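You operate a simulated robot arm through the tools that you are given. There is no shell and no other tool.

You are at the controls of a simulated two-armed robot. One attempt, no reset.

Task
Turn the yellow and blue action knobs till their gauges read 0, then play test key G three times.
Fine: zero the counter before playing, so that it shows 3; leave the other knobs and keys.

Only the result counts: the job must be done as asked and must still hold three seconds after the hand-in. Knocking over, shifting, dropping, spilling or breaking anything else fails it.

Robot
Two 7-joint arms with two-finger parallel grippers on one trunk that stands fixed in place. Base frame: the origin is at the foot of the trunk, x ahead of it, y to its left, z up. Units: cm, degrees, N and s.
The left shoulder is at [3, 11.9, 108.8], the right one opposite. With the tool pointing down near the work surface each hand reaches from about 26 to 68 cm from the base axis, measured 20 degrees to its own side. Payload 3.43 kg a hand.
The TCP of each hand is the grasp point between the finger pads, 3 cm short of the fingertips. In the tool frame z runs along the fingers and y along their closing line. Largest opening 9.4 cm; finger width 2.8, thickness 1; the body of the gripper, 5 by 9.6 cm, starts 5.5 cm behind the TCP.
Orientation is told as [roll, pitch, yaw] about the base's x, y, z axes, in that order, counted from this pose: with the fingers straight down and closing along the base's y, the tool's x points along the base's -x, its y along +y and its z along -z.

Tools
- The arms move only by the tool nudge_tool. It takes "left_rows", "right_rows" or both (then of equal length, played together; a hand with none holds still); each is a list of rows, each a list of 2 entries, a list of its own where there are three numbers: the shift along the tool's x, y, z in mm, then the turn, a rotation vector about the tool's x, y, z in degrees. In form: [[[dx, dy, dz], [rx, ry, rz]], ...]. A call has 1 to 20 rows; each row is the pose to reach, as a shift and turn from the pose commanded when the call began, along the tool's axes at that moment. "left_claw" and "right_claw" are, for a hand that has rows, the finger opening in mm, from 0 to 94, set as the call begins (left out, the last holds). Each row takes 0.2 s and may step no farther than 5 cm and 8.6 degrees from the row before; otherwise, or with a gripper value out of range, the whole call is refused. A pose out of reach is approached as far as the arm can. The call stops where the force on the tool passes 40 N (or 10 N more than at its start, if that is more) or the arm is blocked; 0.2 s more then pass. The fingers move at their own pace (about 7.2 cm/s each) and stop on an object; they squeeze with about 25 N. The grip force told is the motor's: it shows also when the fingers shut on nothing. Time passes only in rows, and 0.2 s behind the last, so rows that repeat a pose let the fingers close. It gives the time, the measured TCP pose, the force on the tool (base axes), the opening and the grip force at its end, in the units of the frame above (readings bear some noise), with the torque about the TCP (base axes, N m) and any sound that the robot's microphone picked up.
- Cameras (640 x 400 px; columns grow to the right, rows downward): "scene" is now at [2.82, -5.18, 179.28]; the picture's right is [-0.66, -0.75, 0.00], its down [-0.57, 0.51, -0.64] and it looks along [0.48, -0.43, -0.76] (base axes); focal length 277 px, centre (320, 200). "left" rides on the left gripper at [7.6, -1.4, -10.2] in its tool frame; the picture's right is [0.18, 0.98, 0.00], its down [-0.75, 0.14, -0.64] and it looks along [-0.63, 0.12, 0.77] (tool axes); focal length 243 px, centre (320, 200). "right" rides on the right gripper at [7.6, 1.4, -10.3] in its tool frame; the picture's right is [-0.18, 0.98, 0.00], its down [-0.75, -0.14, -0.64] and it looks along [-0.63, -0.12, 0.77] (tool axes); focal length 243 px, centre (320, 200). There is no depth. A picture from a camera that has moved, and an enlarged one, comes with that camera's place and axes in the base frame and with its lens.
- camera(camera): a new picture of that camera. It takes no simulated time.
- move_column(by): moves the trunk up (or, below 0, down) by that many cm; the arms and the scene camera ride with it, the base frame stays. It gives what a move gives, with no picture.
- aim_head(pan, tilt): turns the head with the scene camera to pan (to the left, within 143 degrees either way) and tilt (down, from -29 to 69), counted from straight ahead of the robot. It gives what a move gives.
- inspect(camera, box): a new picture of the part [left, top, right, bottom] of that camera's present view, enlarged. It takes no simulated time.
- job_done(): hands the job in; it is judged then, once.

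Places have to be worked out from the pictures, the camera data and where the tool is seen. Open the grippers and draw the arms clear of the work before you hand the job in, unless the task says otherwise.

The tools are called after "Request:" as name(argument=value, ...) on one line, values as JSON. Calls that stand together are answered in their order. nudge_tool: Moves the arms, as the interface text tells. Its arguments: {"type":"object","properties":{"left_rows":{"type":"array","items":{"type":"array"}},"left_claw":{"type":"number"},"right_rows":{"type":"array","items":{"type":"array"}},"right_claw":{"type":"number"}},"required":[]} The other tools are called the same way: move_column (by) moves the trunk up or down; aim_head (pan, tilt) turns the head that bears the scene camera; camera (camera) takes a picture; inspect (camera, box) takes an enlarged picture of a part of a camera's view; job_done () hands the job in.

At the start:

```text
time: 0.0
left_eef_pos: [36.34, -0.51, 148.74]
left_ee_rot: [0.1, 0.0, 0.0]
left_ft_force: [0.0, -0.4, -0.9]
left_ft_torque: [-0.01, -0.03, -0.01]
left_opening: 9.37
left_grip_force: 0.0
right_eef_pos: [28.88, -31.82, 148.67]
right_ee_rot: [0.0, 0.0, -0.1]
right_ft_force: [0.6, -0.9, -0.3]
right_ft_torque: [-0.02, 0.0, 0.0]
right_opening: 9.41
right_grip_force: 0.0
trunk travel left (down, up): [-35.4, 5.6]
head pan, tilt (commanded): [-41.6, 49.8]
```

scene: 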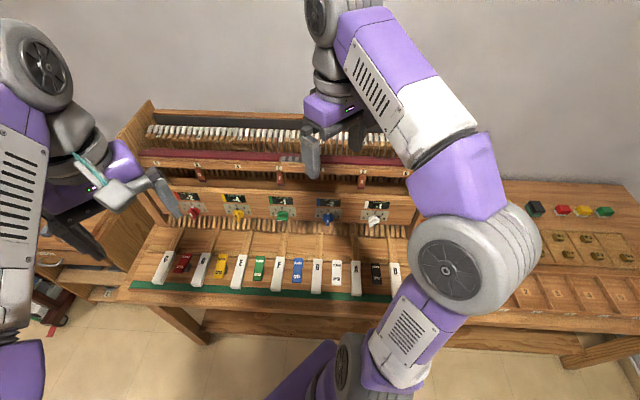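
right: 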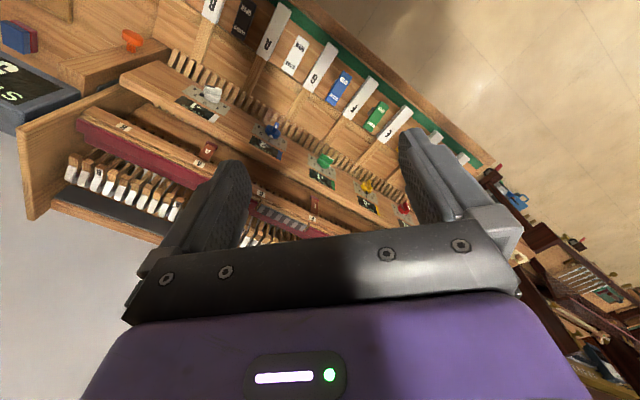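
left: 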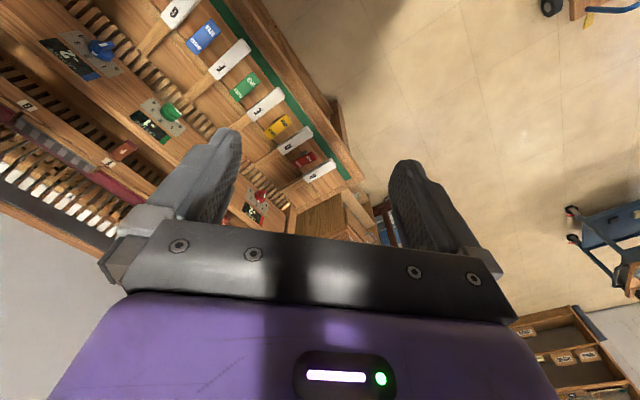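

I start by looking closely at the work: the panel of knobs, gauges, keys and the counter.

Request:
inspect(camera="scene", box=[120, 170, 420, 310])

Request:
inspect(camera="right", box=[0, 0, 480, 240])

Request:
inspect(camera="left", box=[0, 0, 360, 240])

```text
2.13 times, centred on (270, 240) of scene
camera zoom: at [2.82, -5.18, 179.28], right [-0.66, -0.75, 0.0], down [-0.57, 0.51, -0.64], along [0.48, -0.43, -0.76], focal length 591 px, centre (427, 115)
```

zoom: 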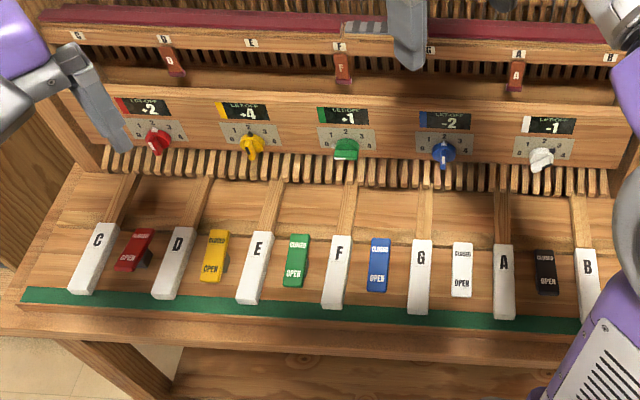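

```text
1.33 times, centred on (240, 120) of right
camera zoom: at [21.39, -30.3, 159.02], right [0.18, 0.98, 0.0], down [0.75, -0.14, 0.64], along [0.63, -0.12, -0.77], focal length 324 px, centre (427, 307)
```

zoom: 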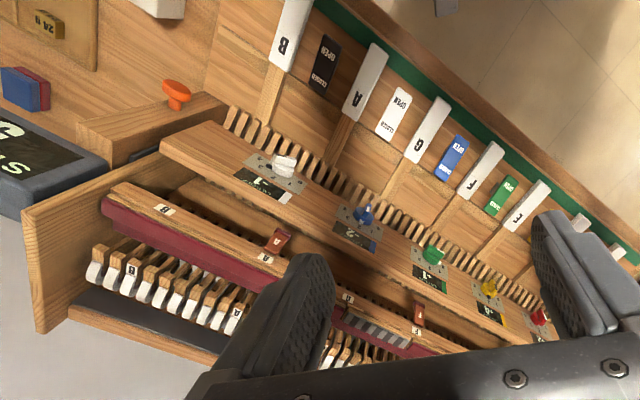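

```text
1.67 times, centred on (180, 120) of left
camera zoom: at [28.61, -2.0, 158.99], right [-0.18, 0.98, 0.0], down [0.75, 0.14, 0.64], along [0.63, 0.12, -0.77], focal length 404 px, centre (553, 333)
```

zoom: 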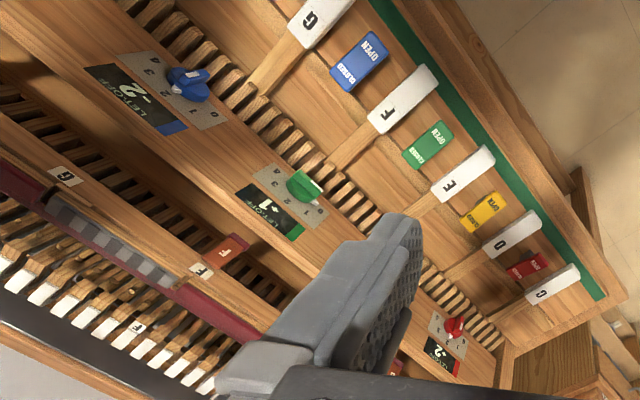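

The desk sits at an angle to the robot; there is something like a counter with an orange button to the right of the action. I turn the head to see the right side.

Request:
aim_head(pan=-65, tilt=50)

Request:
camera(camera="scene")

```text
time: 0.9
left_eef_pos: [36.25, -0.48, 148.7]
left_ee_rot: [0.0, 0.0, 0.0]
left_ft_force: [0.2, -0.8, -0.3]
left_ft_torque: [0.0, -0.01, -0.02]
left_opening: 9.39
left_grip_force: 0.1
right_eef_pos: [28.88, -31.76, 148.66]
right_ee_rot: [0.0, 0.0, 0.0]
right_ft_force: [-0.2, -0.1, -0.5]
right_ft_torque: [-0.03, -0.01, 0.04]
right_opening: 9.39
right_grip_force: 0.0
trunk travel left (down, up): [-35.4, 5.6]
head pan, tilt (commanded): [-65.0, 50.0]
```

```text
taken
camera scene: at [0.32, -7.03, 179.26], right [-0.91, -0.42, 0.0], down [-0.32, 0.69, -0.64], along [0.27, -0.58, -0.77], focal length 277 px, centre (320, 200)
```

scene: 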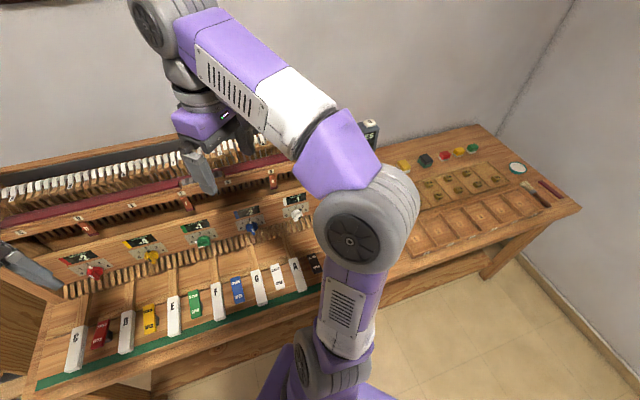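

By triangulating the pictures I put the yellow knob near (69.8,-23.9,96.4) and the blue near (47.1,-48.6,95.5), so the panel runs at a yaw of about -43°. I turn the right hand by that yaw so that its camera faces the panel.

Request:
nudge_tool(right_rows=[[[0, 0, 0], [0, 0, 8.5]], [[0, 0, 0], [0, 0, 17]], [[0, 0, 0], [0, 0, 25.5]], [[0, 0, 0], [0, 0, 34]], [[0, 0, 0], [0, 0, 42.5]], [[0, 0, 0], [0, 0, 42.5]]])

Request:
camera(camera="right")

Request:
camera(camera="scene")

```text
time: 2.3
left_eef_pos: [36.35, -0.62, 148.71]
left_ee_rot: [0.0, 0.0, 0.0]
left_ft_force: [-0.7, -0.4, 0.6]
left_ft_torque: [0.0, -0.04, -0.01]
left_opening: 9.4
left_grip_force: 0.1
right_eef_pos: [28.97, -31.69, 148.76]
right_ee_rot: [0.0, 0.0, -42.5]
right_ft_force: [0.3, 0.1, 0.0]
right_ft_torque: [0.01, 0.01, -0.01]
right_opening: 9.43
right_grip_force: 0.1
trunk travel left (down, up): [-35.4, 5.6]
head pan, tilt (commanded): [-65.0, 50.0]
```

```text
taken
camera right: at [24.36, -25.53, 159.02], right [0.8, 0.6, 0.0], down [0.46, -0.61, 0.64], along [0.38, -0.51, -0.77], focal length 243 px, centre (320, 200)
```

right: 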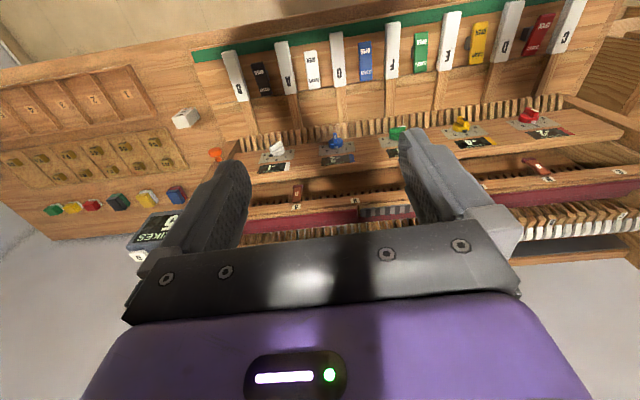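

```text
taken
camera scene: at [0.31, -7.04, 179.26], right [-0.91, -0.42, 0.0], down [-0.32, 0.69, -0.64], along [0.27, -0.58, -0.77], focal length 277 px, centre (320, 200)
```

scene: 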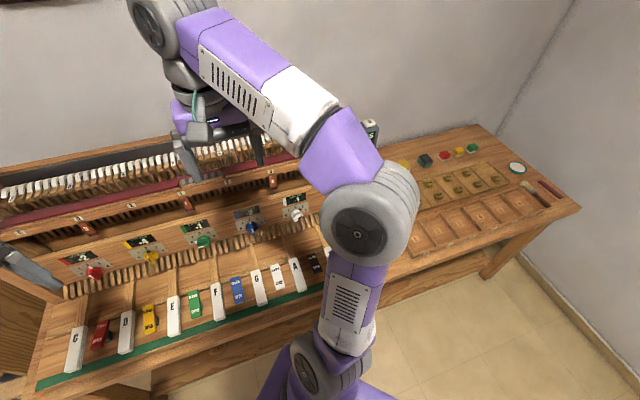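

The counter ("...IKES" display) and an orange piece appear at the left of this view. I enlarge it.

Request:
inspect(camera="right", box=[0, 60, 260, 270])

Request:
inspect(camera="right", box=[220, 0, 600, 200])

```text
1.90 times, centred on (130, 165) of right
camera zoom: at [24.36, -25.53, 159.02], right [0.8, 0.6, 0.0], down [0.46, -0.61, 0.64], along [0.38, -0.51, -0.77], focal length 462 px, centre (682, 267)
```

zoom: 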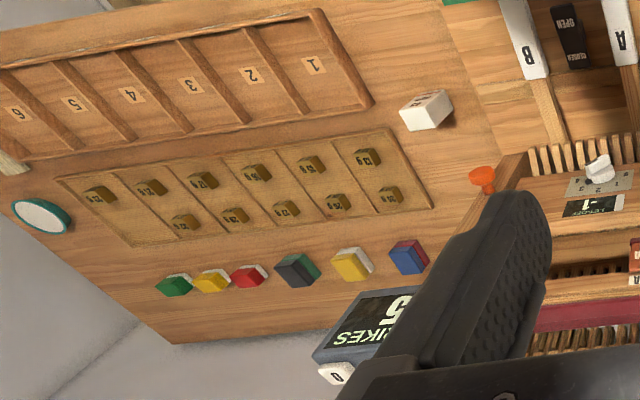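

```text
1.68 times, centred on (410, 100) of right
camera zoom: at [24.36, -25.53, 159.02], right [0.8, 0.6, 0.0], down [0.46, -0.61, 0.64], along [0.38, -0.51, -0.77], focal length 409 px, centre (168, 368)
```

zoom: 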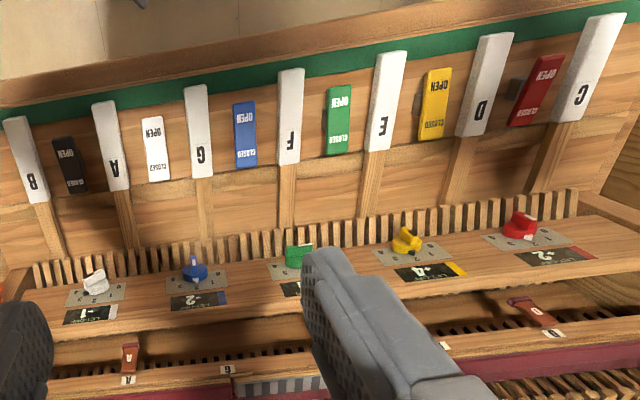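

The counter shows "STRIKES 5" with a white "0" button at its far side. I shift the right hand to the right, high in free air, for a clear view of it.

Request:
nudge_tool(right_rows=[[[-15, -45, 0], [0, 0, 0]], [[-30, -90, 0], [0, 0, 0]], [[-45, -135, 0], [0, 0, 0]], [[-60, -180, 0], [0, 0, 0]], [[-75, -225, 0], [0, 0, 0]], [[-90, -270, 0], [0, 0, 0]], [[-100, -300, 0], [0, 0, 0]], [[-100, -300, 0], [0, 0, 0]]])

Request:
camera(camera="right")

Request:
camera(camera="scene")

```text
time: 4.1
left_eef_pos: [36.13, -0.5, 148.73]
left_ee_rot: [-0.1, 0.0, 0.0]
left_ft_force: [0.7, -0.2, 0.2]
left_ft_torque: [0.01, -0.02, 0.0]
left_opening: 9.4
left_grip_force: 0.2
right_eef_pos: [15.46, -58.38, 146.47]
right_ee_rot: [0.0, -0.2, -42.4]
right_ft_force: [0.8, 0.3, -0.1]
right_ft_torque: [0.0, -0.01, -0.05]
right_opening: 9.38
right_grip_force: 0.0
right hand out of reach, approached as far as the arm can: row 5, 6, 7, 8
trunk travel left (down, up): [-35.4, 5.6]
head pan, tilt (commanded): [-65.0, 50.0]
```

```text
taken
camera right: at [10.84, -52.1, 156.76], right [0.8, 0.6, 0.0], down [0.46, -0.61, 0.65], along [0.39, -0.52, -0.76], focal length 243 px, centre (320, 200)
```

right: 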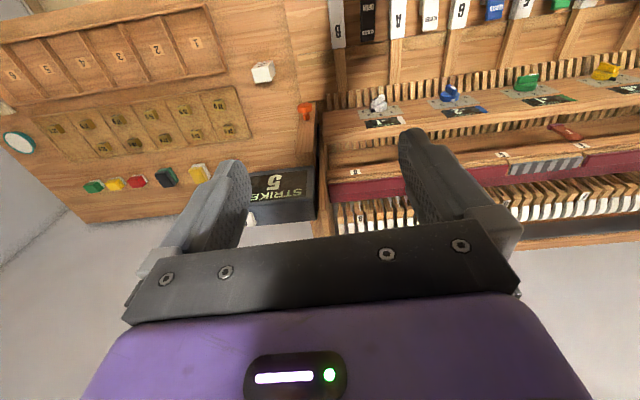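

```text
taken
camera scene: at [0.18, -6.89, 179.27], right [-0.91, -0.42, 0.0], down [-0.32, 0.69, -0.64], along [0.27, -0.58, -0.77], focal length 277 px, centre (320, 200)
```

scene: 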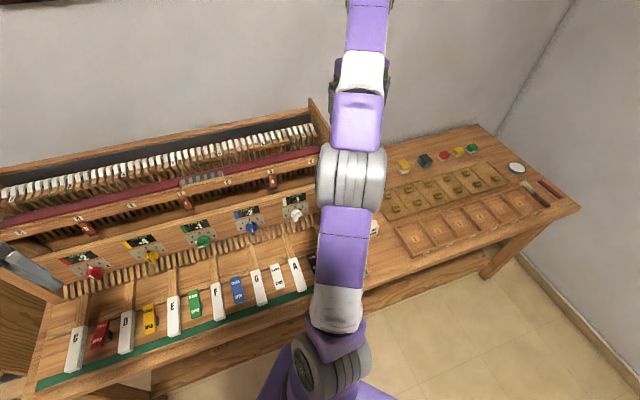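

The counter now sits between the fingers. I enlarge it to see the zero button.

Request:
inspect(camera="right", box=[200, 60, 360, 240])

Request:
inspect(camera="right", box=[360, 40, 640, 215])

Request:
inspect(camera="scene", box=[0, 100, 340, 310])

```text
2.22 times, centred on (280, 150) of right
camera zoom: at [10.84, -52.1, 156.76], right [0.8, 0.6, 0.0], down [0.46, -0.61, 0.65], along [0.39, -0.52, -0.76], focal length 539 px, centre (409, 311)
```

zoom: 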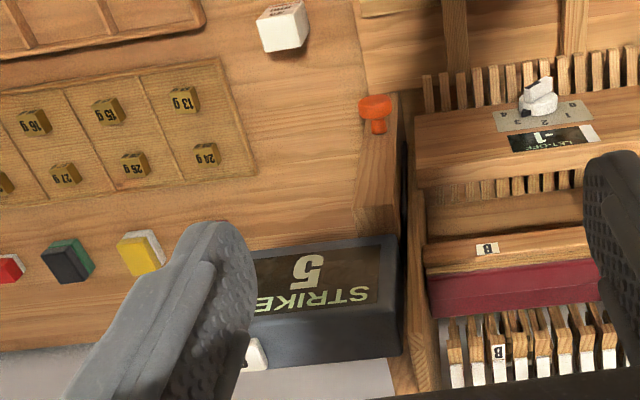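

```text
2.29 times, centred on (500, 128) of right
camera zoom: at [10.84, -52.1, 156.76], right [0.8, 0.6, 0.0], down [0.46, -0.61, 0.65], along [0.39, -0.52, -0.76], focal length 555 px, centre (-91, 366)
```

zoom: 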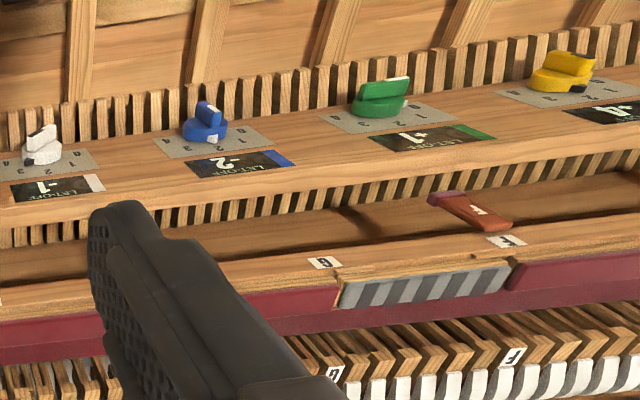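

```text
1.88 times, centred on (170, 205) of scene
camera zoom: at [0.18, -6.89, 179.27], right [-0.91, -0.42, 0.0], down [-0.32, 0.69, -0.64], along [0.27, -0.58, -0.77], focal length 521 px, centre (602, 191)
```

zoom: 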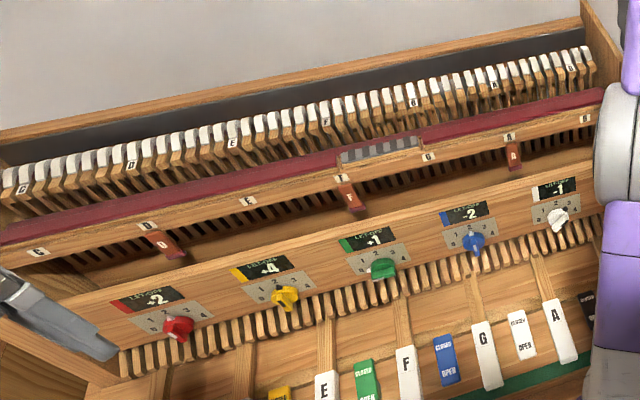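

The zero button sits on top of the counter box at its right end, near (18.6,-83,127) by triangulation. Before that I look at the knobs closely, bringing the right hand back over the panel near the yellow knob at a safe height.

Request:
nudge_tool(right_rows=[[[-5, 40, 10], [0, 0, 0]], [[-11, 81, 25], [0, 0, 0]], [[-16, 121, 40], [0, 0, 0]], [[-22, 162, 53], [0, 0, 0]], [[-27, 202, 67], [0, 0, 0]], [[-33, 243, 80], [0, 0, 0]], [[-38, 283, 93], [0, 0, 0]], [[-43, 323, 107], [0, 0, 0]], [[-49, 364, 120], [0, 0, 0]], [[-54, 404, 134], [0, 0, 0]], [[-60, 445, 147], [0, 0, 0]], [[-65, 485, 160], [0, 0, 0]], [[-70, 526, 174], [0, 0, 0]], [[-76, 566, 187], [0, 0, 0]], [[-76, 566, 187], [0, 0, 0]]])

Request:
camera(camera="right")

Request:
camera(camera="scene")

```text
time: 7.3
left_eef_pos: [36.21, -0.56, 148.79]
left_ee_rot: [0.1, -0.1, -0.1]
left_ft_force: [-0.8, -0.2, 1.4]
left_ft_torque: [0.04, -0.05, -0.01]
left_opening: 9.41
left_grip_force: 0.1
right_eef_pos: [59.32, -21.89, 127.96]
right_ee_rot: [0.1, 0.0, -42.5]
right_ft_force: [-0.5, -0.1, 0.3]
right_ft_torque: [0.04, -0.03, 0.02]
right_opening: 9.39
right_grip_force: 0.1
trunk travel left (down, up): [-35.4, 5.6]
head pan, tilt (commanded): [-65.0, 50.0]
```

```text
taken
camera right: at [54.69, -15.68, 138.31], right [0.8, 0.6, 0.0], down [0.46, -0.61, 0.64], along [0.39, -0.51, -0.77], focal length 243 px, centre (320, 200)
```

right: 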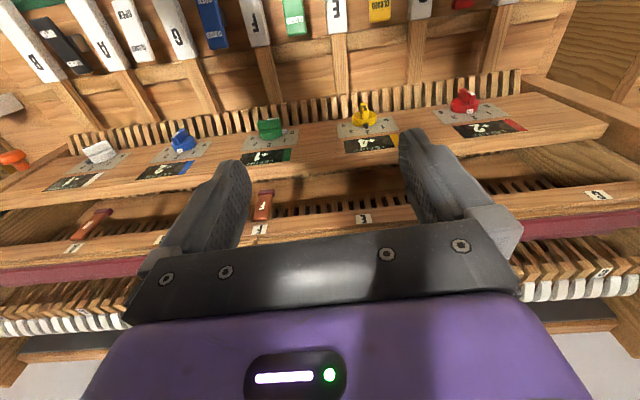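

```text
taken
camera scene: at [0.13, -7.11, 179.26], right [-0.91, -0.42, 0.0], down [-0.32, 0.69, -0.64], along [0.27, -0.58, -0.77], focal length 277 px, centre (320, 200)
```

scene: 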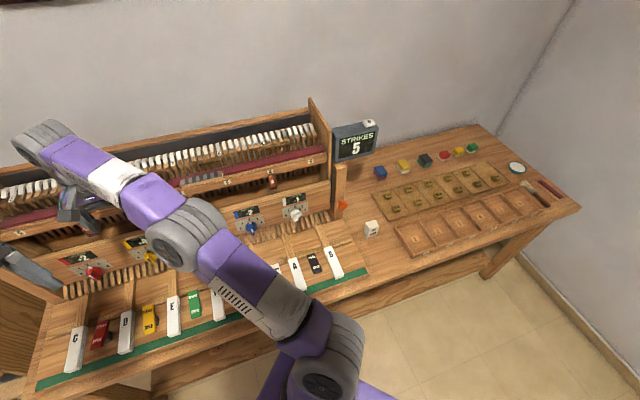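

Now the scene camera has a clear view of the counter, and the wrist camera of the knobs. I enlarge both.

Request:
inspect(camera="scene", box=[310, 100, 410, 250])

Request:
inspect(camera="right", box=[310, 60, 550, 190])

Request:
inspect(camera="right", box=[60, 90, 310, 220])

```text
2.67 times, centred on (360, 175) of scene
camera zoom: at [0.13, -7.11, 179.26], right [-0.91, -0.42, 0.0], down [-0.32, 0.69, -0.64], along [0.27, -0.58, -0.77], focal length 738 px, centre (213, 267)
```

zoom: 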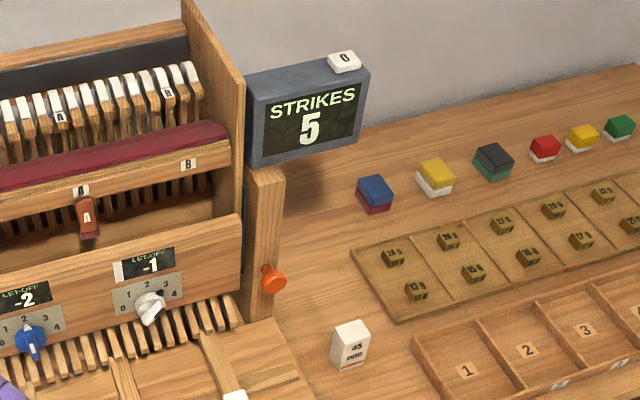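

```text
2.67 times, centred on (430, 125) of right
camera zoom: at [54.69, -15.68, 138.31], right [0.8, 0.6, 0.0], down [0.46, -0.61, 0.64], along [0.39, -0.51, -0.77], focal length 647 px, centre (27, 400)
```

zoom: 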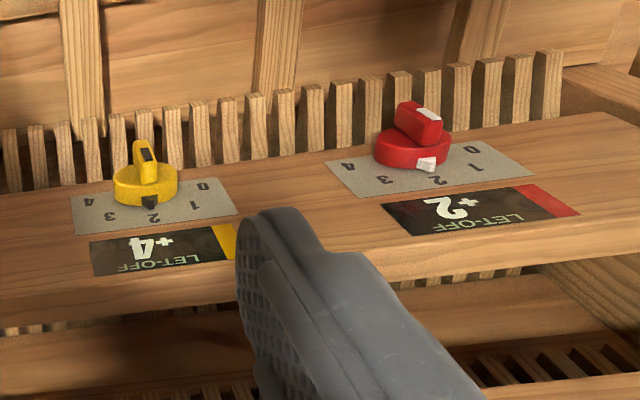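

```text
2.56 times, centred on (185, 155) of right
camera zoom: at [54.69, -15.68, 138.31], right [0.8, 0.6, 0.0], down [0.46, -0.61, 0.64], along [0.39, -0.51, -0.77], focal length 621 px, centre (666, 315)
```

zoom: 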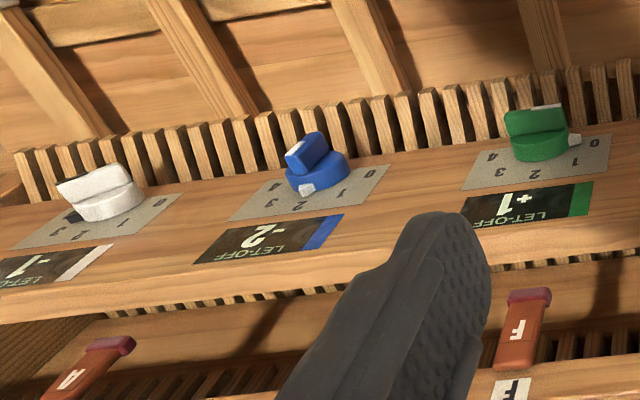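

The knobs are discs with a fin handle and pointer on a steep panel. I tilt the right hand forward 45° and lower it in front of the yellow knob for a level view that gives the panel's slope and the knob's position.

Request:
nudge_tool(right_rows=[[[8, 9, 35], [0, -7.5, 0]], [[15, 18, 75], [0, -15, 0]], [[23, 28, 115], [0, -22.5, 0]], [[30, 37, 155], [0, -30, 0]], [[38, 47, 195], [0, -37.5, 0]], [[45, 56, 235], [0, -45, 0]], [[45, 56, 235], [0, -45, 0]]])

Request:
camera(camera="right")

Request:
camera(camera="scene")

```text
time: 8.9
left_eef_pos: [36.39, -0.75, 148.63]
left_ee_rot: [0.1, 0.0, 0.0]
left_ft_force: [0.1, -0.2, -0.3]
left_ft_torque: [0.05, 0.03, 0.0]
left_opening: 9.38
left_grip_force: 0.0
right_eef_pos: [59.91, -14.82, 104.51]
right_ee_rot: [0.3, -45.0, -42.7]
right_ft_force: [1.1, -0.7, 0.7]
right_ft_torque: [0.03, -0.01, 0.01]
right_opening: 9.39
right_grip_force: 0.1
trunk travel left (down, up): [-35.4, 5.6]
head pan, tilt (commanded): [-65.0, 50.0]
```

```text
taken
camera right: at [51.6, -5.25, 106.35], right [0.76, 0.64, 0.13], down [-0.04, -0.16, 0.99], along [0.65, -0.75, -0.1], focal length 243 px, centre (320, 200)
```

right: 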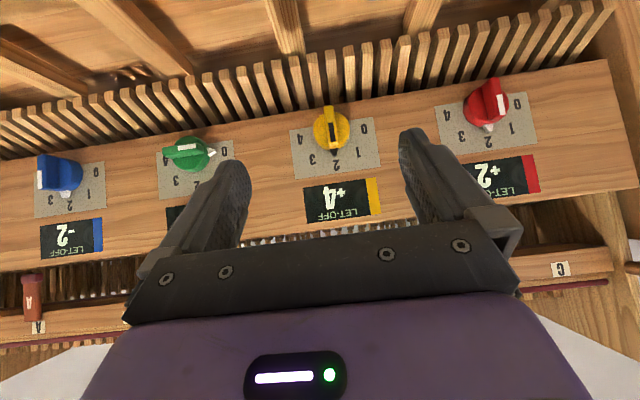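

```text
taken
camera scene: at [0.28, -7.21, 179.25], right [-0.91, -0.42, 0.0], down [-0.32, 0.69, -0.64], along [0.27, -0.58, -0.77], focal length 277 px, centre (320, 200)
```

scene: 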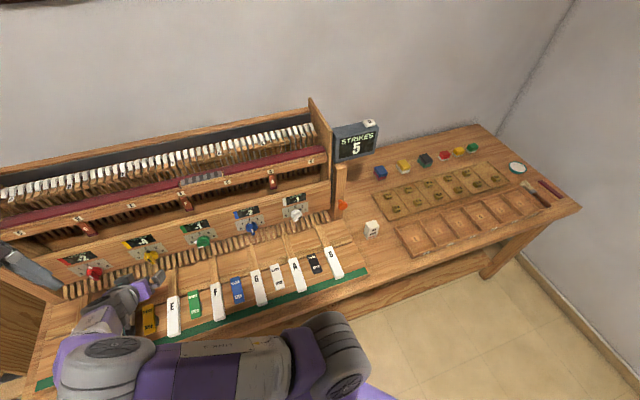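

This is a near face-on view: the panel is close to vertical. I enlarge to read knob, pointer and plate.

Request:
inspect(camera="right", box=[240, 70, 420, 230])

Request:
inspect(camera="right", box=[0, 110, 250, 270])

Request:
inspect(camera="scene", box=[40, 180, 320, 350])

```text
2.50 times, centred on (330, 150) of right
camera zoom: at [51.6, -5.25, 106.35], right [0.76, 0.64, 0.13], down [-0.04, -0.16, 0.99], along [0.65, -0.75, -0.1], focal length 606 px, centre (295, 325)
```

zoom: 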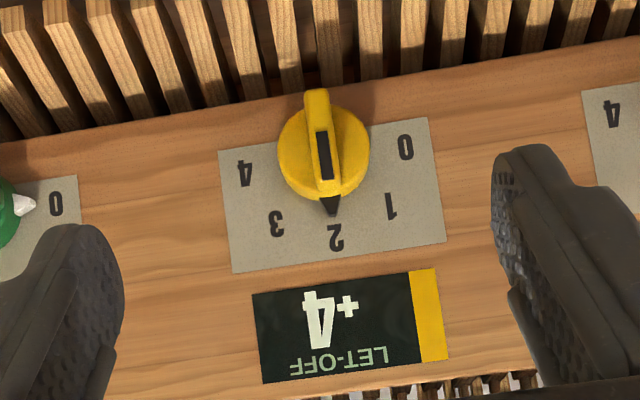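

```text
2.50 times, centred on (125, 190) of right
camera zoom: at [51.6, -5.25, 106.35], right [0.76, 0.64, 0.13], down [-0.04, -0.16, 0.99], along [0.65, -0.75, -0.1], focal length 606 px, centre (808, 225)
```

zoom: 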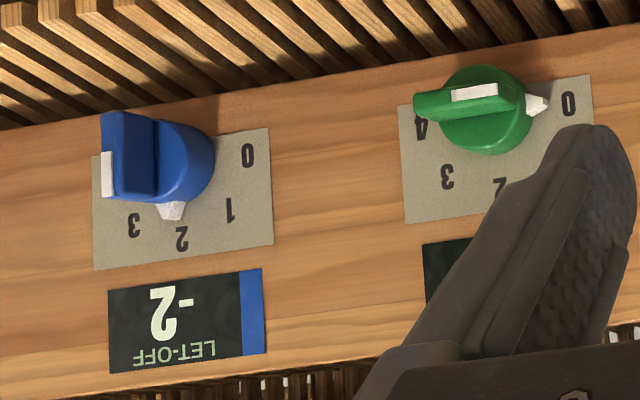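

```text
2.29 times, centred on (180, 265) of scene
camera zoom: at [0.28, -7.21, 179.25], right [-0.91, -0.42, 0.0], down [-0.32, 0.69, -0.64], along [0.27, -0.58, -0.77], focal length 633 px, centre (640, 51)
```

zoom: 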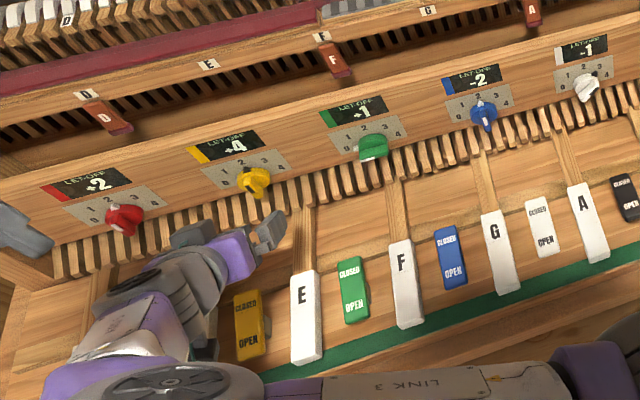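

Triangulating again: yellow knob at about (71.7,-24.6,95.5), panel vertical with yaw about -45°, pointer at "2" with gauge +4. I tilt the right tool to 30° below level, square to the panel, and stop about 7 cm short of the knob with the claw narrowed.

Request:
nudge_tool(right_rows=[[[-3, 6, 34], [0.8, -7.5, 0.8]], [[-7, 12, 68], [1.6, -15, 1.6]], [[-7, 12, 68], [1.6, -15, 1.6]]], right_claw=50)

Request:
camera(camera="right")

Request:
camera(camera="scene")

```text
time: 9.7
left_eef_pos: [36.31, -0.52, 148.82]
left_ee_rot: [0.0, -0.1, -0.1]
left_ft_force: [-0.5, 0.1, -0.7]
left_ft_torque: [-0.01, -0.02, 0.02]
left_opening: 9.4
left_grip_force: 0.0
right_eef_pos: [64.54, -17.45, 100.15]
right_ee_rot: [0.8, -60.1, -45.4]
right_ft_force: [-0.2, 0.1, -0.6]
right_ft_torque: [-0.04, 0.01, 0.01]
right_opening: 4.99
right_grip_force: 0.1
trunk travel left (down, up): [-35.4, 5.6]
head pan, tilt (commanded): [-65.0, 50.0]
```

```text
taken
camera right: at [56.65, -7.39, 98.78], right [0.76, 0.63, 0.17], down [-0.23, 0.02, 0.97], along [0.61, -0.77, 0.16], focal length 243 px, centre (320, 200)
```

right: 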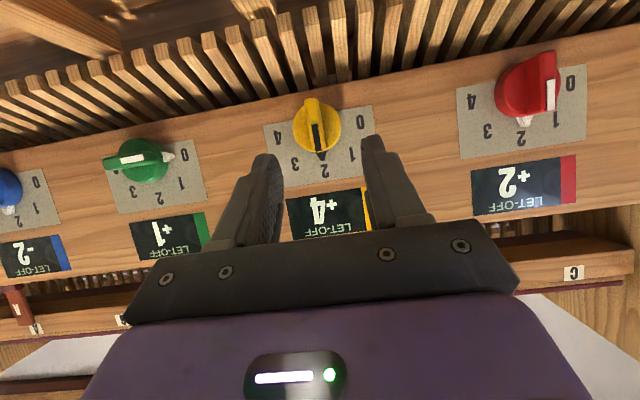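

```text
taken
camera scene: at [0.24, -7.0, 179.26], right [-0.91, -0.42, 0.0], down [-0.32, 0.69, -0.64], along [0.27, -0.58, -0.77], focal length 277 px, centre (320, 200)
```

scene: 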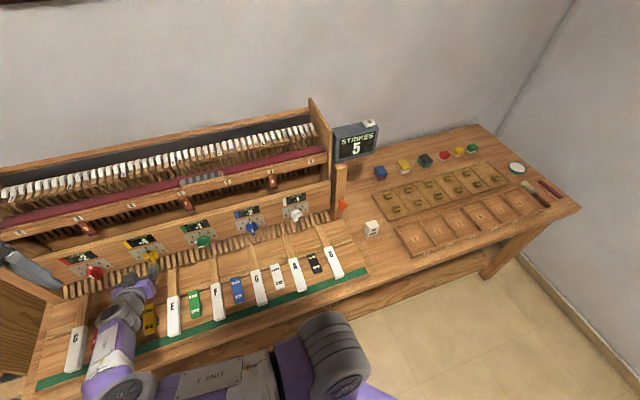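

The hand is lined up with the yellow knob. I enlarge the view to refine its position.

Request:
inspect(camera="right", box=[240, 70, 400, 250])

Request:
inspect(camera="scene", box=[60, 220, 220, 340])

```text
2.22 times, centred on (320, 160) of right
camera zoom: at [56.65, -7.39, 98.78], right [0.76, 0.63, 0.17], down [-0.23, 0.02, 0.97], along [0.61, -0.77, 0.16], focal length 539 px, centre (320, 289)
```

zoom: 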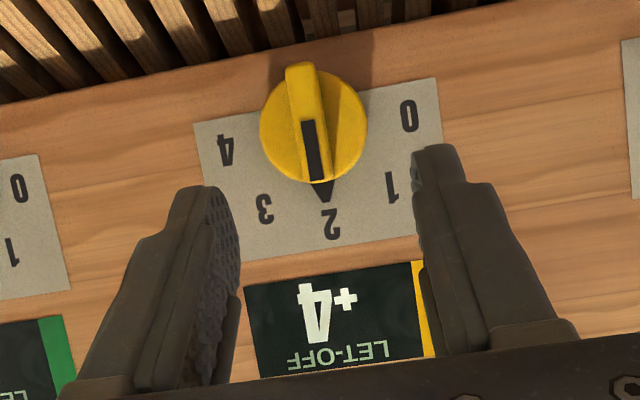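

```text
3.33 times, centred on (140, 280) of scene
camera zoom: at [0.24, -7.0, 179.26], right [-0.91, -0.42, 0.0], down [-0.32, 0.69, -0.64], along [0.27, -0.58, -0.77], focal length 923 px, centre (920, -67)
```

zoom: 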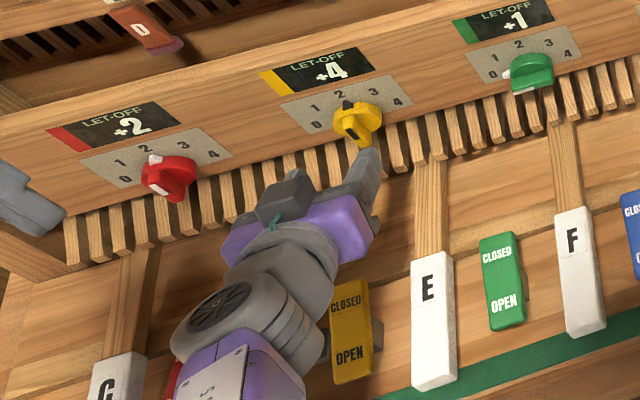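

Refined: knob axis at about lateral 3 mm to the image's left of the tool axis, disc about 10 cm ahead. I advance 55 mm along the tool with a 3 mm side correction and check again.

Request:
nudge_tool(right_rows=[[[0, -3, 28], [0, 0, 0]], [[0, -3, 55], [0, 0, 0]], [[0, -3, 55], [0, 0, 0]]], right_claw=50)

Request:
inspect(camera="right", box=[200, 50, 440, 250])

Request:
inspect(camera="scene", box=[60, 220, 220, 340])

```text
time: 10.5
left_eef_pos: [36.19, -0.45, 148.72]
left_ee_rot: [0.1, 0.0, -0.1]
left_ft_force: [0.2, 0.3, -0.4]
left_ft_torque: [-0.02, 0.0, 0.02]
left_opening: 9.4
left_grip_force: 0.1
right_eef_pos: [67.74, -20.97, 97.29]
right_ee_rot: [0.7, -59.9, -45.3]
right_ft_force: [0.1, -0.4, 0.1]
right_ft_torque: [-0.02, -0.03, -0.01]
right_opening: 5.01
right_grip_force: 0.0
trunk travel left (down, up): [-35.4, 5.6]
head pan, tilt (commanded): [-65.0, 50.0]
```

```text
2.00 times, centred on (320, 150) of right
camera zoom: at [59.8, -11.0, 95.96], right [0.76, 0.63, 0.17], down [-0.23, 0.02, 0.97], along [0.61, -0.77, 0.16], focal length 485 px, centre (320, 300)
```

zoom: 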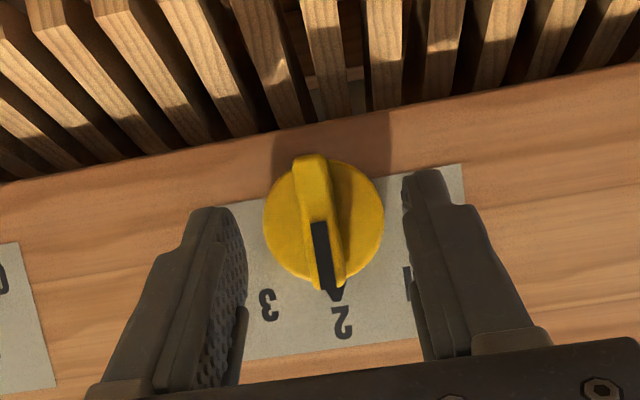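

```text
3.33 times, centred on (140, 280) of scene
camera zoom: at [0.26, -7.0, 179.26], right [-0.91, -0.42, 0.0], down [-0.32, 0.69, -0.64], along [0.27, -0.58, -0.77], focal length 923 px, centre (920, -67)
```

zoom: 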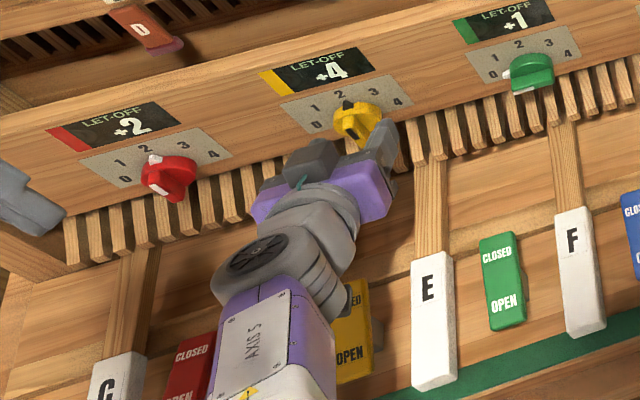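

The fin is centred between the fingers and the tips are level with its outer face. I advance 14 mm more and then close on the fin.

Request:
nudge_tool(right_rows=[[[-2, 0, 7], [0, 0, 0]], [[-4, 0, 14], [0, 0, 0]], [[-4, 0, 14], [0, 0, 0]]], right_claw=50)

Request:
inspect(camera="right", box=[200, 50, 440, 250])

```text
time: 11.3
left_eef_pos: [36.35, -0.47, 148.67]
left_ee_rot: [-0.1, 0.0, -0.1]
left_ft_force: [-0.1, 0.9, 0.5]
left_ft_torque: [-0.02, 0.01, -0.01]
left_opening: 9.4
left_grip_force: 0.1
right_eef_pos: [68.85, -21.95, 97.0]
right_ee_rot: [0.7, -60.0, -45.2]
right_ft_force: [-0.1, -0.2, -0.5]
right_ft_torque: [0.01, 0.0, 0.0]
right_opening: 5.01
right_grip_force: 0.1
trunk travel left (down, up): [-35.4, 5.6]
head pan, tilt (commanded): [-65.0, 50.0]
```

```text
2.00 times, centred on (320, 150) of right
camera zoom: at [60.85, -11.98, 95.6], right [0.76, 0.63, 0.17], down [-0.23, 0.02, 0.97], along [0.61, -0.77, 0.16], focal length 485 px, centre (320, 300)
```

zoom: 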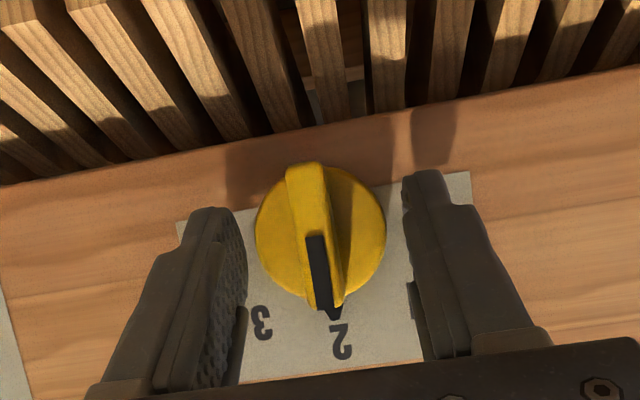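

The tips now overlap the fin by about 1.2 cm. I close the claw on it.

Request:
nudge_tool(right_rows=[[[0, -1, 0], [0, 0, 0]], [[0, -1, 0], [0, 0, 0]], [[0, -1, 0], [0, 0, 0]], [[0, -1, 0], [0, 0, 0]]], right_claw=0)

Request:
inspect(camera="right", box=[200, 50, 440, 250])

Request:
inspect(camera="scene", box=[60, 220, 220, 340])

```text
time: 12.3
left_eef_pos: [36.33, -0.55, 148.67]
left_ee_rot: [-0.1, -0.1, -0.1]
left_ft_force: [-0.3, -0.6, -1.0]
left_ft_torque: [0.0, 0.03, -0.03]
left_opening: 9.4
left_grip_force: 0.0
right_eef_pos: [68.64, -22.16, 96.93]
right_ee_rot: [0.6, -60.0, -45.2]
right_ft_force: [1.7, 1.4, -1.7]
right_ft_torque: [0.13, 0.15, 0.12]
right_opening: 4.03
right_grip_force: 44.6
trunk travel left (down, up): [-35.4, 5.6]
head pan, tilt (commanded): [-65.0, 50.0]
```

```text
2.00 times, centred on (320, 150) of right
camera zoom: at [60.77, -12.05, 95.6], right [0.76, 0.63, 0.16], down [-0.23, 0.02, 0.97], along [0.61, -0.77, 0.16], focal length 485 px, centre (320, 300)
```

zoom: 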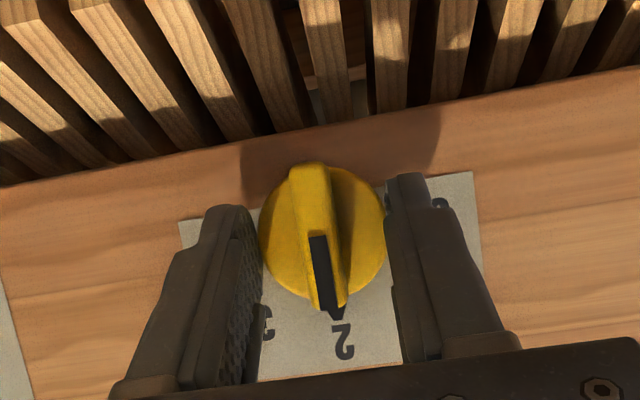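

```text
3.33 times, centred on (140, 280) of scene
camera zoom: at [0.34, -7.03, 179.26], right [-0.91, -0.42, 0.0], down [-0.32, 0.69, -0.64], along [0.27, -0.58, -0.77], focal length 923 px, centre (920, -67)
```

zoom: 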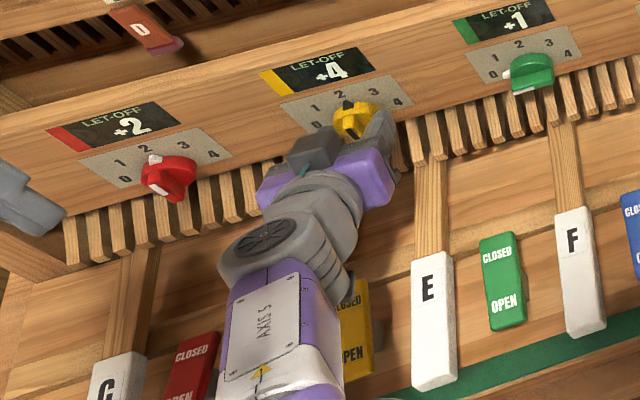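

The opening of 4.03 cm shows the pads closed on the knob's 4 cm disc, which is a fine grip for turning. I turn a trial 22.5° clockwise about the knob's axis (horizontal, about 1.5 cm below the TCP) and watch the gauge.

Request:
nudge_tool(right_rows=[[[0.1, -2, 0.1], [-3.75, 0, 6.5]], [[0.4, -3.9, 0.3], [-7.5, 0, 13]], [[1, -5.7, 0.6], [-11.25, 0, 19.5]], [[1, -5.7, 0.6], [-11.25, 0, 19.5]]], right_claw=0)

Request:
inspect(camera="right", box=[200, 50, 440, 250])

Request:
inspect(camera="scene", box=[60, 220, 220, 340])

```text
time: 13.3
left_eef_pos: [36.43, -0.4, 148.68]
left_ee_rot: [0.0, 0.0, 0.0]
left_ft_force: [0.0, 0.2, -0.3]
left_ft_torque: [0.0, 0.03, 0.0]
left_opening: 9.4
left_grip_force: 0.1
right_eef_pos: [68.43, -22.36, 96.9]
right_ee_rot: [40.4, -53.0, -78.7]
right_ft_force: [8.0, 5.3, 1.9]
right_ft_torque: [0.03, -0.12, 0.07]
right_opening: 4.02
right_grip_force: 45.0
trunk travel left (down, up): [-35.4, 5.6]
head pan, tilt (commanded): [-65.0, 50.0]
```

```text
2.00 times, centred on (320, 150) of right
camera zoom: at [60.78, -12.02, 96.19], right [0.66, 0.54, 0.53], down [-0.49, -0.24, 0.84], along [0.58, -0.81, 0.11], focal length 485 px, centre (320, 300)
```

zoom: 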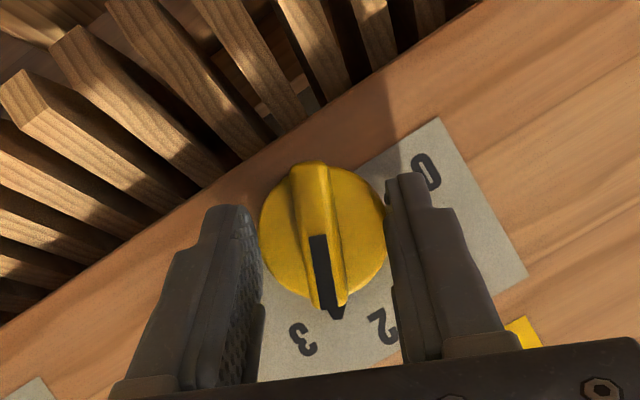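

```text
3.33 times, centred on (140, 280) of scene
camera zoom: at [0.4, -6.92, 179.27], right [-0.91, -0.42, 0.0], down [-0.32, 0.69, -0.64], along [0.27, -0.58, -0.77], focal length 923 px, centre (920, -67)
```

zoom: 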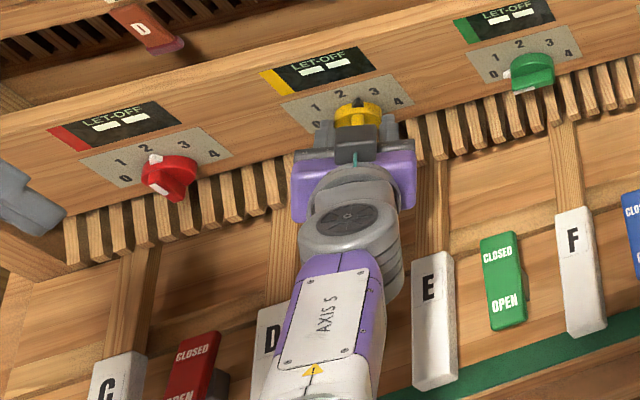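

All the gauges show dashes while the knob stands between marks; the side force suggests the axis is about 0.7 cm below the TCP. I turn on to the "3" mark (45° in all) and read again.

Request:
nudge_tool(right_rows=[[[0.3, 0.1, 0.2], [-3.75, 0, 6.5]], [[0.6, 0.2, 0.4], [-7.5, 0, 13]], [[0.9, 0.3, 0.5], [-11.25, 0, 19.5]], [[0.9, 0.3, 0.5], [-11.25, 0, 19.5]]], right_claw=0)

Request:
inspect(camera="right", box=[200, 50, 440, 250])

Request:
inspect(camera="scene", box=[60, 220, 220, 340])

```text
time: 14.3
left_eef_pos: [36.24, -0.44, 148.77]
left_ee_rot: [0.0, 0.0, -0.1]
left_ft_force: [1.4, 0.2, -0.3]
left_ft_torque: [0.01, 0.02, 0.0]
left_opening: 9.41
left_grip_force: 0.0
right_eef_pos: [68.05, -22.4, 96.73]
right_ee_rot: [63.7, -37.4, -95.8]
right_ft_force: [-3.5, -0.1, 1.9]
right_ft_torque: [-0.39, -0.39, -0.19]
right_opening: 4.03
right_grip_force: 45.2
trunk travel left (down, up): [-35.4, 5.6]
head pan, tilt (commanded): [-65.0, 50.0]
```

```text
2.00 times, centred on (320, 150) of right
camera zoom: at [60.75, -12.07, 96.8], right [0.47, 0.34, 0.81], down [-0.69, -0.43, 0.58], along [0.55, -0.83, 0.03], focal length 485 px, centre (320, 300)
```

zoom: 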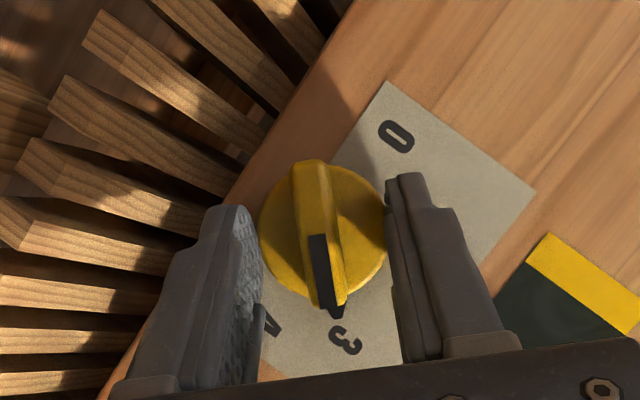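

```text
3.33 times, centred on (140, 280) of scene
camera zoom: at [0.22, -7.0, 179.26], right [-0.91, -0.42, 0.0], down [-0.32, 0.69, -0.64], along [0.27, -0.58, -0.77], focal length 923 px, centre (920, -67)
```

zoom: 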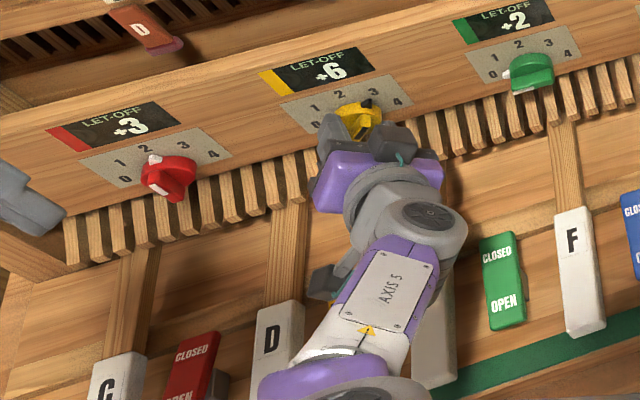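

Turning yellow from 2 to 3 made it read +6 (from +4), and red and green also moved up by 1, so the gauges are coupled. I check the blue and white gauges now.

Request:
inspect(camera="scene", box=[160, 180, 340, 280])

```text
3.56 times, centred on (250, 230) of scene
camera zoom: at [0.22, -7.0, 179.26], right [-0.91, -0.42, 0.0], down [-0.32, 0.69, -0.64], along [0.27, -0.58, -0.77], focal length 984 px, centre (569, 93)
```

zoom: 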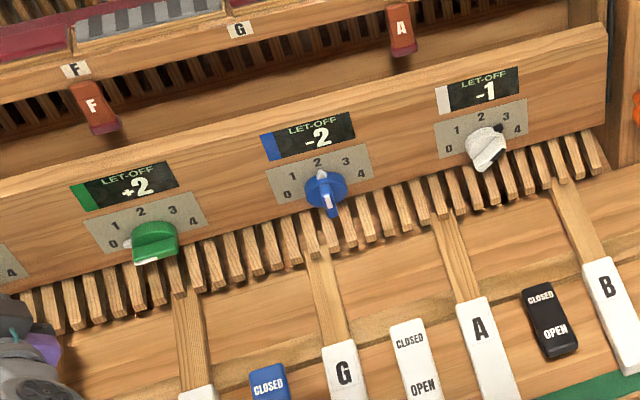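

Blue and white did not change, so yellow moves its own gauge by +2 a mark and its neighbours by +1; yellow should go to mark 0. I turn it back counter-clockwise by 90° with the present grip (to mark 1).

Request:
nudge_tool(right_rows=[[[0.1, 1, 0], [3.75, 0, -6.5]], [[0.2, 1.9, 0.1], [7.5, 0, -13]], [[0.5, 2.9, 0.3], [11.25, 0, -19.5]], [[0.9, 3.8, 0.5], [15, 0, -26]], [[1.3, 4.6, 0.8], [18.75, 0, -32.5]], [[1.9, 5.3, 1.1], [22.5, 0, -39]], [[2.5, 6, 1.5], [26.25, 0, -45.5]], [[3.3, 6.5, 1.9], [30, 0, -52]], [[4, 6.9, 2.3], [33.75, 0, -58.5]], [[4.8, 7.2, 2.8], [37.5, 0, -65]], [[5.7, 7.4, 3.3], [41.25, 0, -71.5]], [[6.5, 7.5, 3.8], [45, 0, -78]], [[6.5, 7.5, 3.8], [45, 0, -78]]], right_claw=0)

Request:
inspect(camera="right", box=[200, 50, 440, 250])

Request:
inspect(camera="scene", box=[60, 220, 220, 340])

```text
time: 17.1
left_eef_pos: [36.82, -0.74, 148.5]
left_ee_rot: [0.2, 0.2, 0.0]
left_ft_force: [-0.2, -0.5, 0.2]
left_ft_torque: [0.08, -0.05, 0.02]
left_opening: 9.43
left_grip_force: 0.0
right_eef_pos: [69.05, -21.42, 96.84]
right_ee_rot: [-62.6, -38.3, 7.1]
right_ft_force: [19.8, 0.7, -12.2]
right_ft_torque: [-0.06, -0.32, 1.29]
right_opening: 4.02
right_grip_force: 44.9
right hand out of reach, approached as far as the arm can: row 12, 13
trunk travel left (down, up): [-35.4, 5.6]
head pan, tilt (commanded): [-65.0, 50.0]
stopped in row 13 (right hand): the force on the tool passed its limit at 44 N (the readings are from after the stop); the commanded pose is now the measured one
```

```text
2.00 times, centred on (320, 150) of right
camera zoom: at [59.84, -12.75, 94.91], right [0.62, 0.53, -0.57], down [0.27, 0.54, 0.8], along [0.74, -0.65, 0.2], focal length 485 px, centre (320, 300)
```

zoom: 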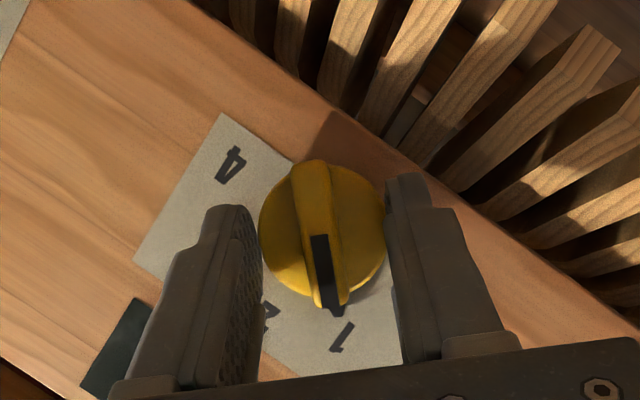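

```text
3.33 times, centred on (140, 280) of scene
camera zoom: at [0.81, -7.36, 179.22], right [-0.91, -0.42, 0.0], down [-0.33, 0.7, -0.64], along [0.27, -0.58, -0.77], focal length 923 px, centre (920, -67)
```

zoom: 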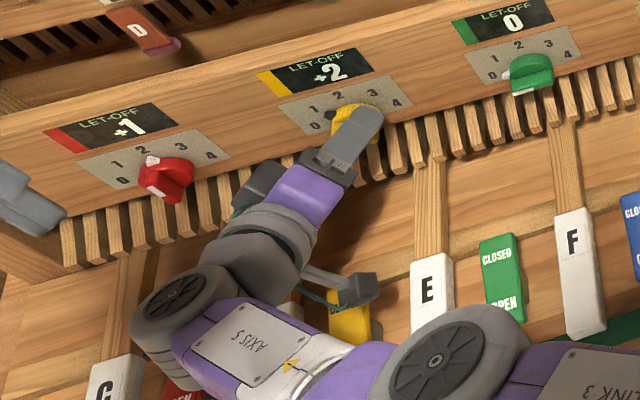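

Yellow now stands at mark 1 and reads +2 (red +1, green 0); the wrist hit its limit there. From the three grips I place the knob's axis at lateral 32.9, z 96.1. I let go, draw back 2.5 cm and turn the wrist back 62° for a new grip.

Request:
nudge_tool(right_rows=[[[0, 0, 0], [0, 0, 0]], [[0, 0, 0], [0, 0, 0]], [[6.2, 0, -10.8], [0, 0, 0]], [[12.5, 0, -21.7], [0, 0, 0]], [[13.1, -1, -21], [-3.85, 0, 6.67]], [[13.8, -2, -20.3], [-7.7, 0, 13.34]], [[14.4, -3, -19.6], [-11.55, 0, 20]], [[15, -4, -18.9], [-15.4, 0, 26.7]], [[15.6, -5, -18.2], [-19.25, 0, 33.3]], [[16.3, -6.1, -17.5], [-23.1, 0, 40]], [[16.9, -7.1, -16.8], [-26.95, 0, 46.7]], [[17.5, -8.1, -16.1], [-30.8, 0, 53.3]], [[17.5, -8.1, -16.1], [-30.8, 0, 53.3]]], right_claw=60)

Request:
camera(camera="right")

Request:
inspect(camera="scene", box=[60, 220, 220, 340])

```text
time: 19.9
left_eef_pos: [36.34, -0.55, 148.65]
left_ee_rot: [0.0, 0.0, 0.1]
left_ft_force: [0.4, -0.4, 0.7]
left_ft_torque: [0.0, 0.0, -0.03]
left_opening: 9.4
left_grip_force: 0.1
right_eef_pos: [66.32, -20.72, 97.19]
right_ee_rot: [31.9, -55.9, -71.0]
right_ft_force: [1.3, -1.2, 0.2]
right_ft_torque: [-0.03, 0.02, 0.01]
right_opening: 5.99
right_grip_force: 0.1
trunk travel left (down, up): [-35.4, 5.6]
head pan, tilt (commanded): [-65.0, 50.0]
```

```text
taken
camera right: at [58.43, -10.67, 96.32], right [0.68, 0.58, 0.44], down [-0.42, -0.18, 0.89], along [0.6, -0.79, 0.12], focal length 243 px, centre (320, 200)
```

right: 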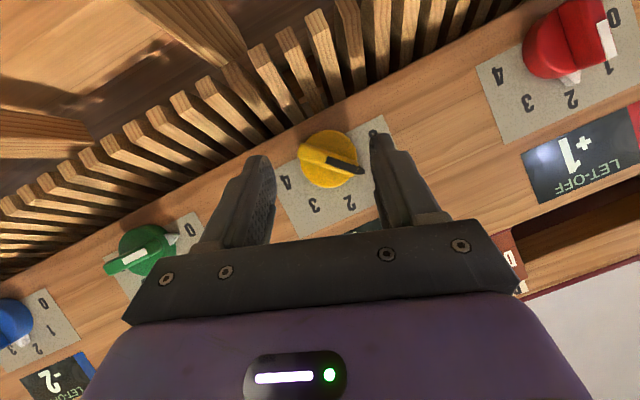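

```text
3.33 times, centred on (140, 280) of scene
camera zoom: at [0.32, -7.03, 179.26], right [-0.91, -0.42, 0.0], down [-0.32, 0.69, -0.64], along [0.27, -0.58, -0.77], focal length 923 px, centre (920, -67)
```

zoom: 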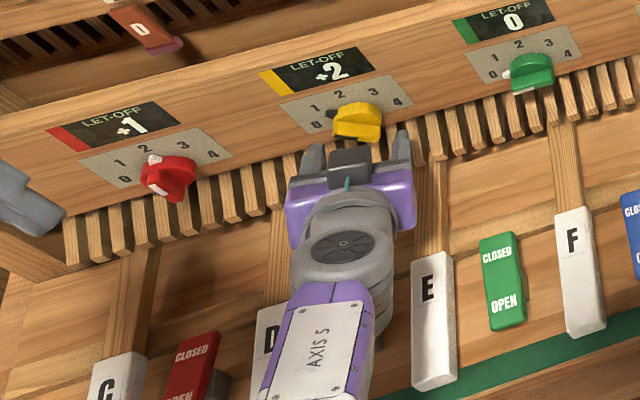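

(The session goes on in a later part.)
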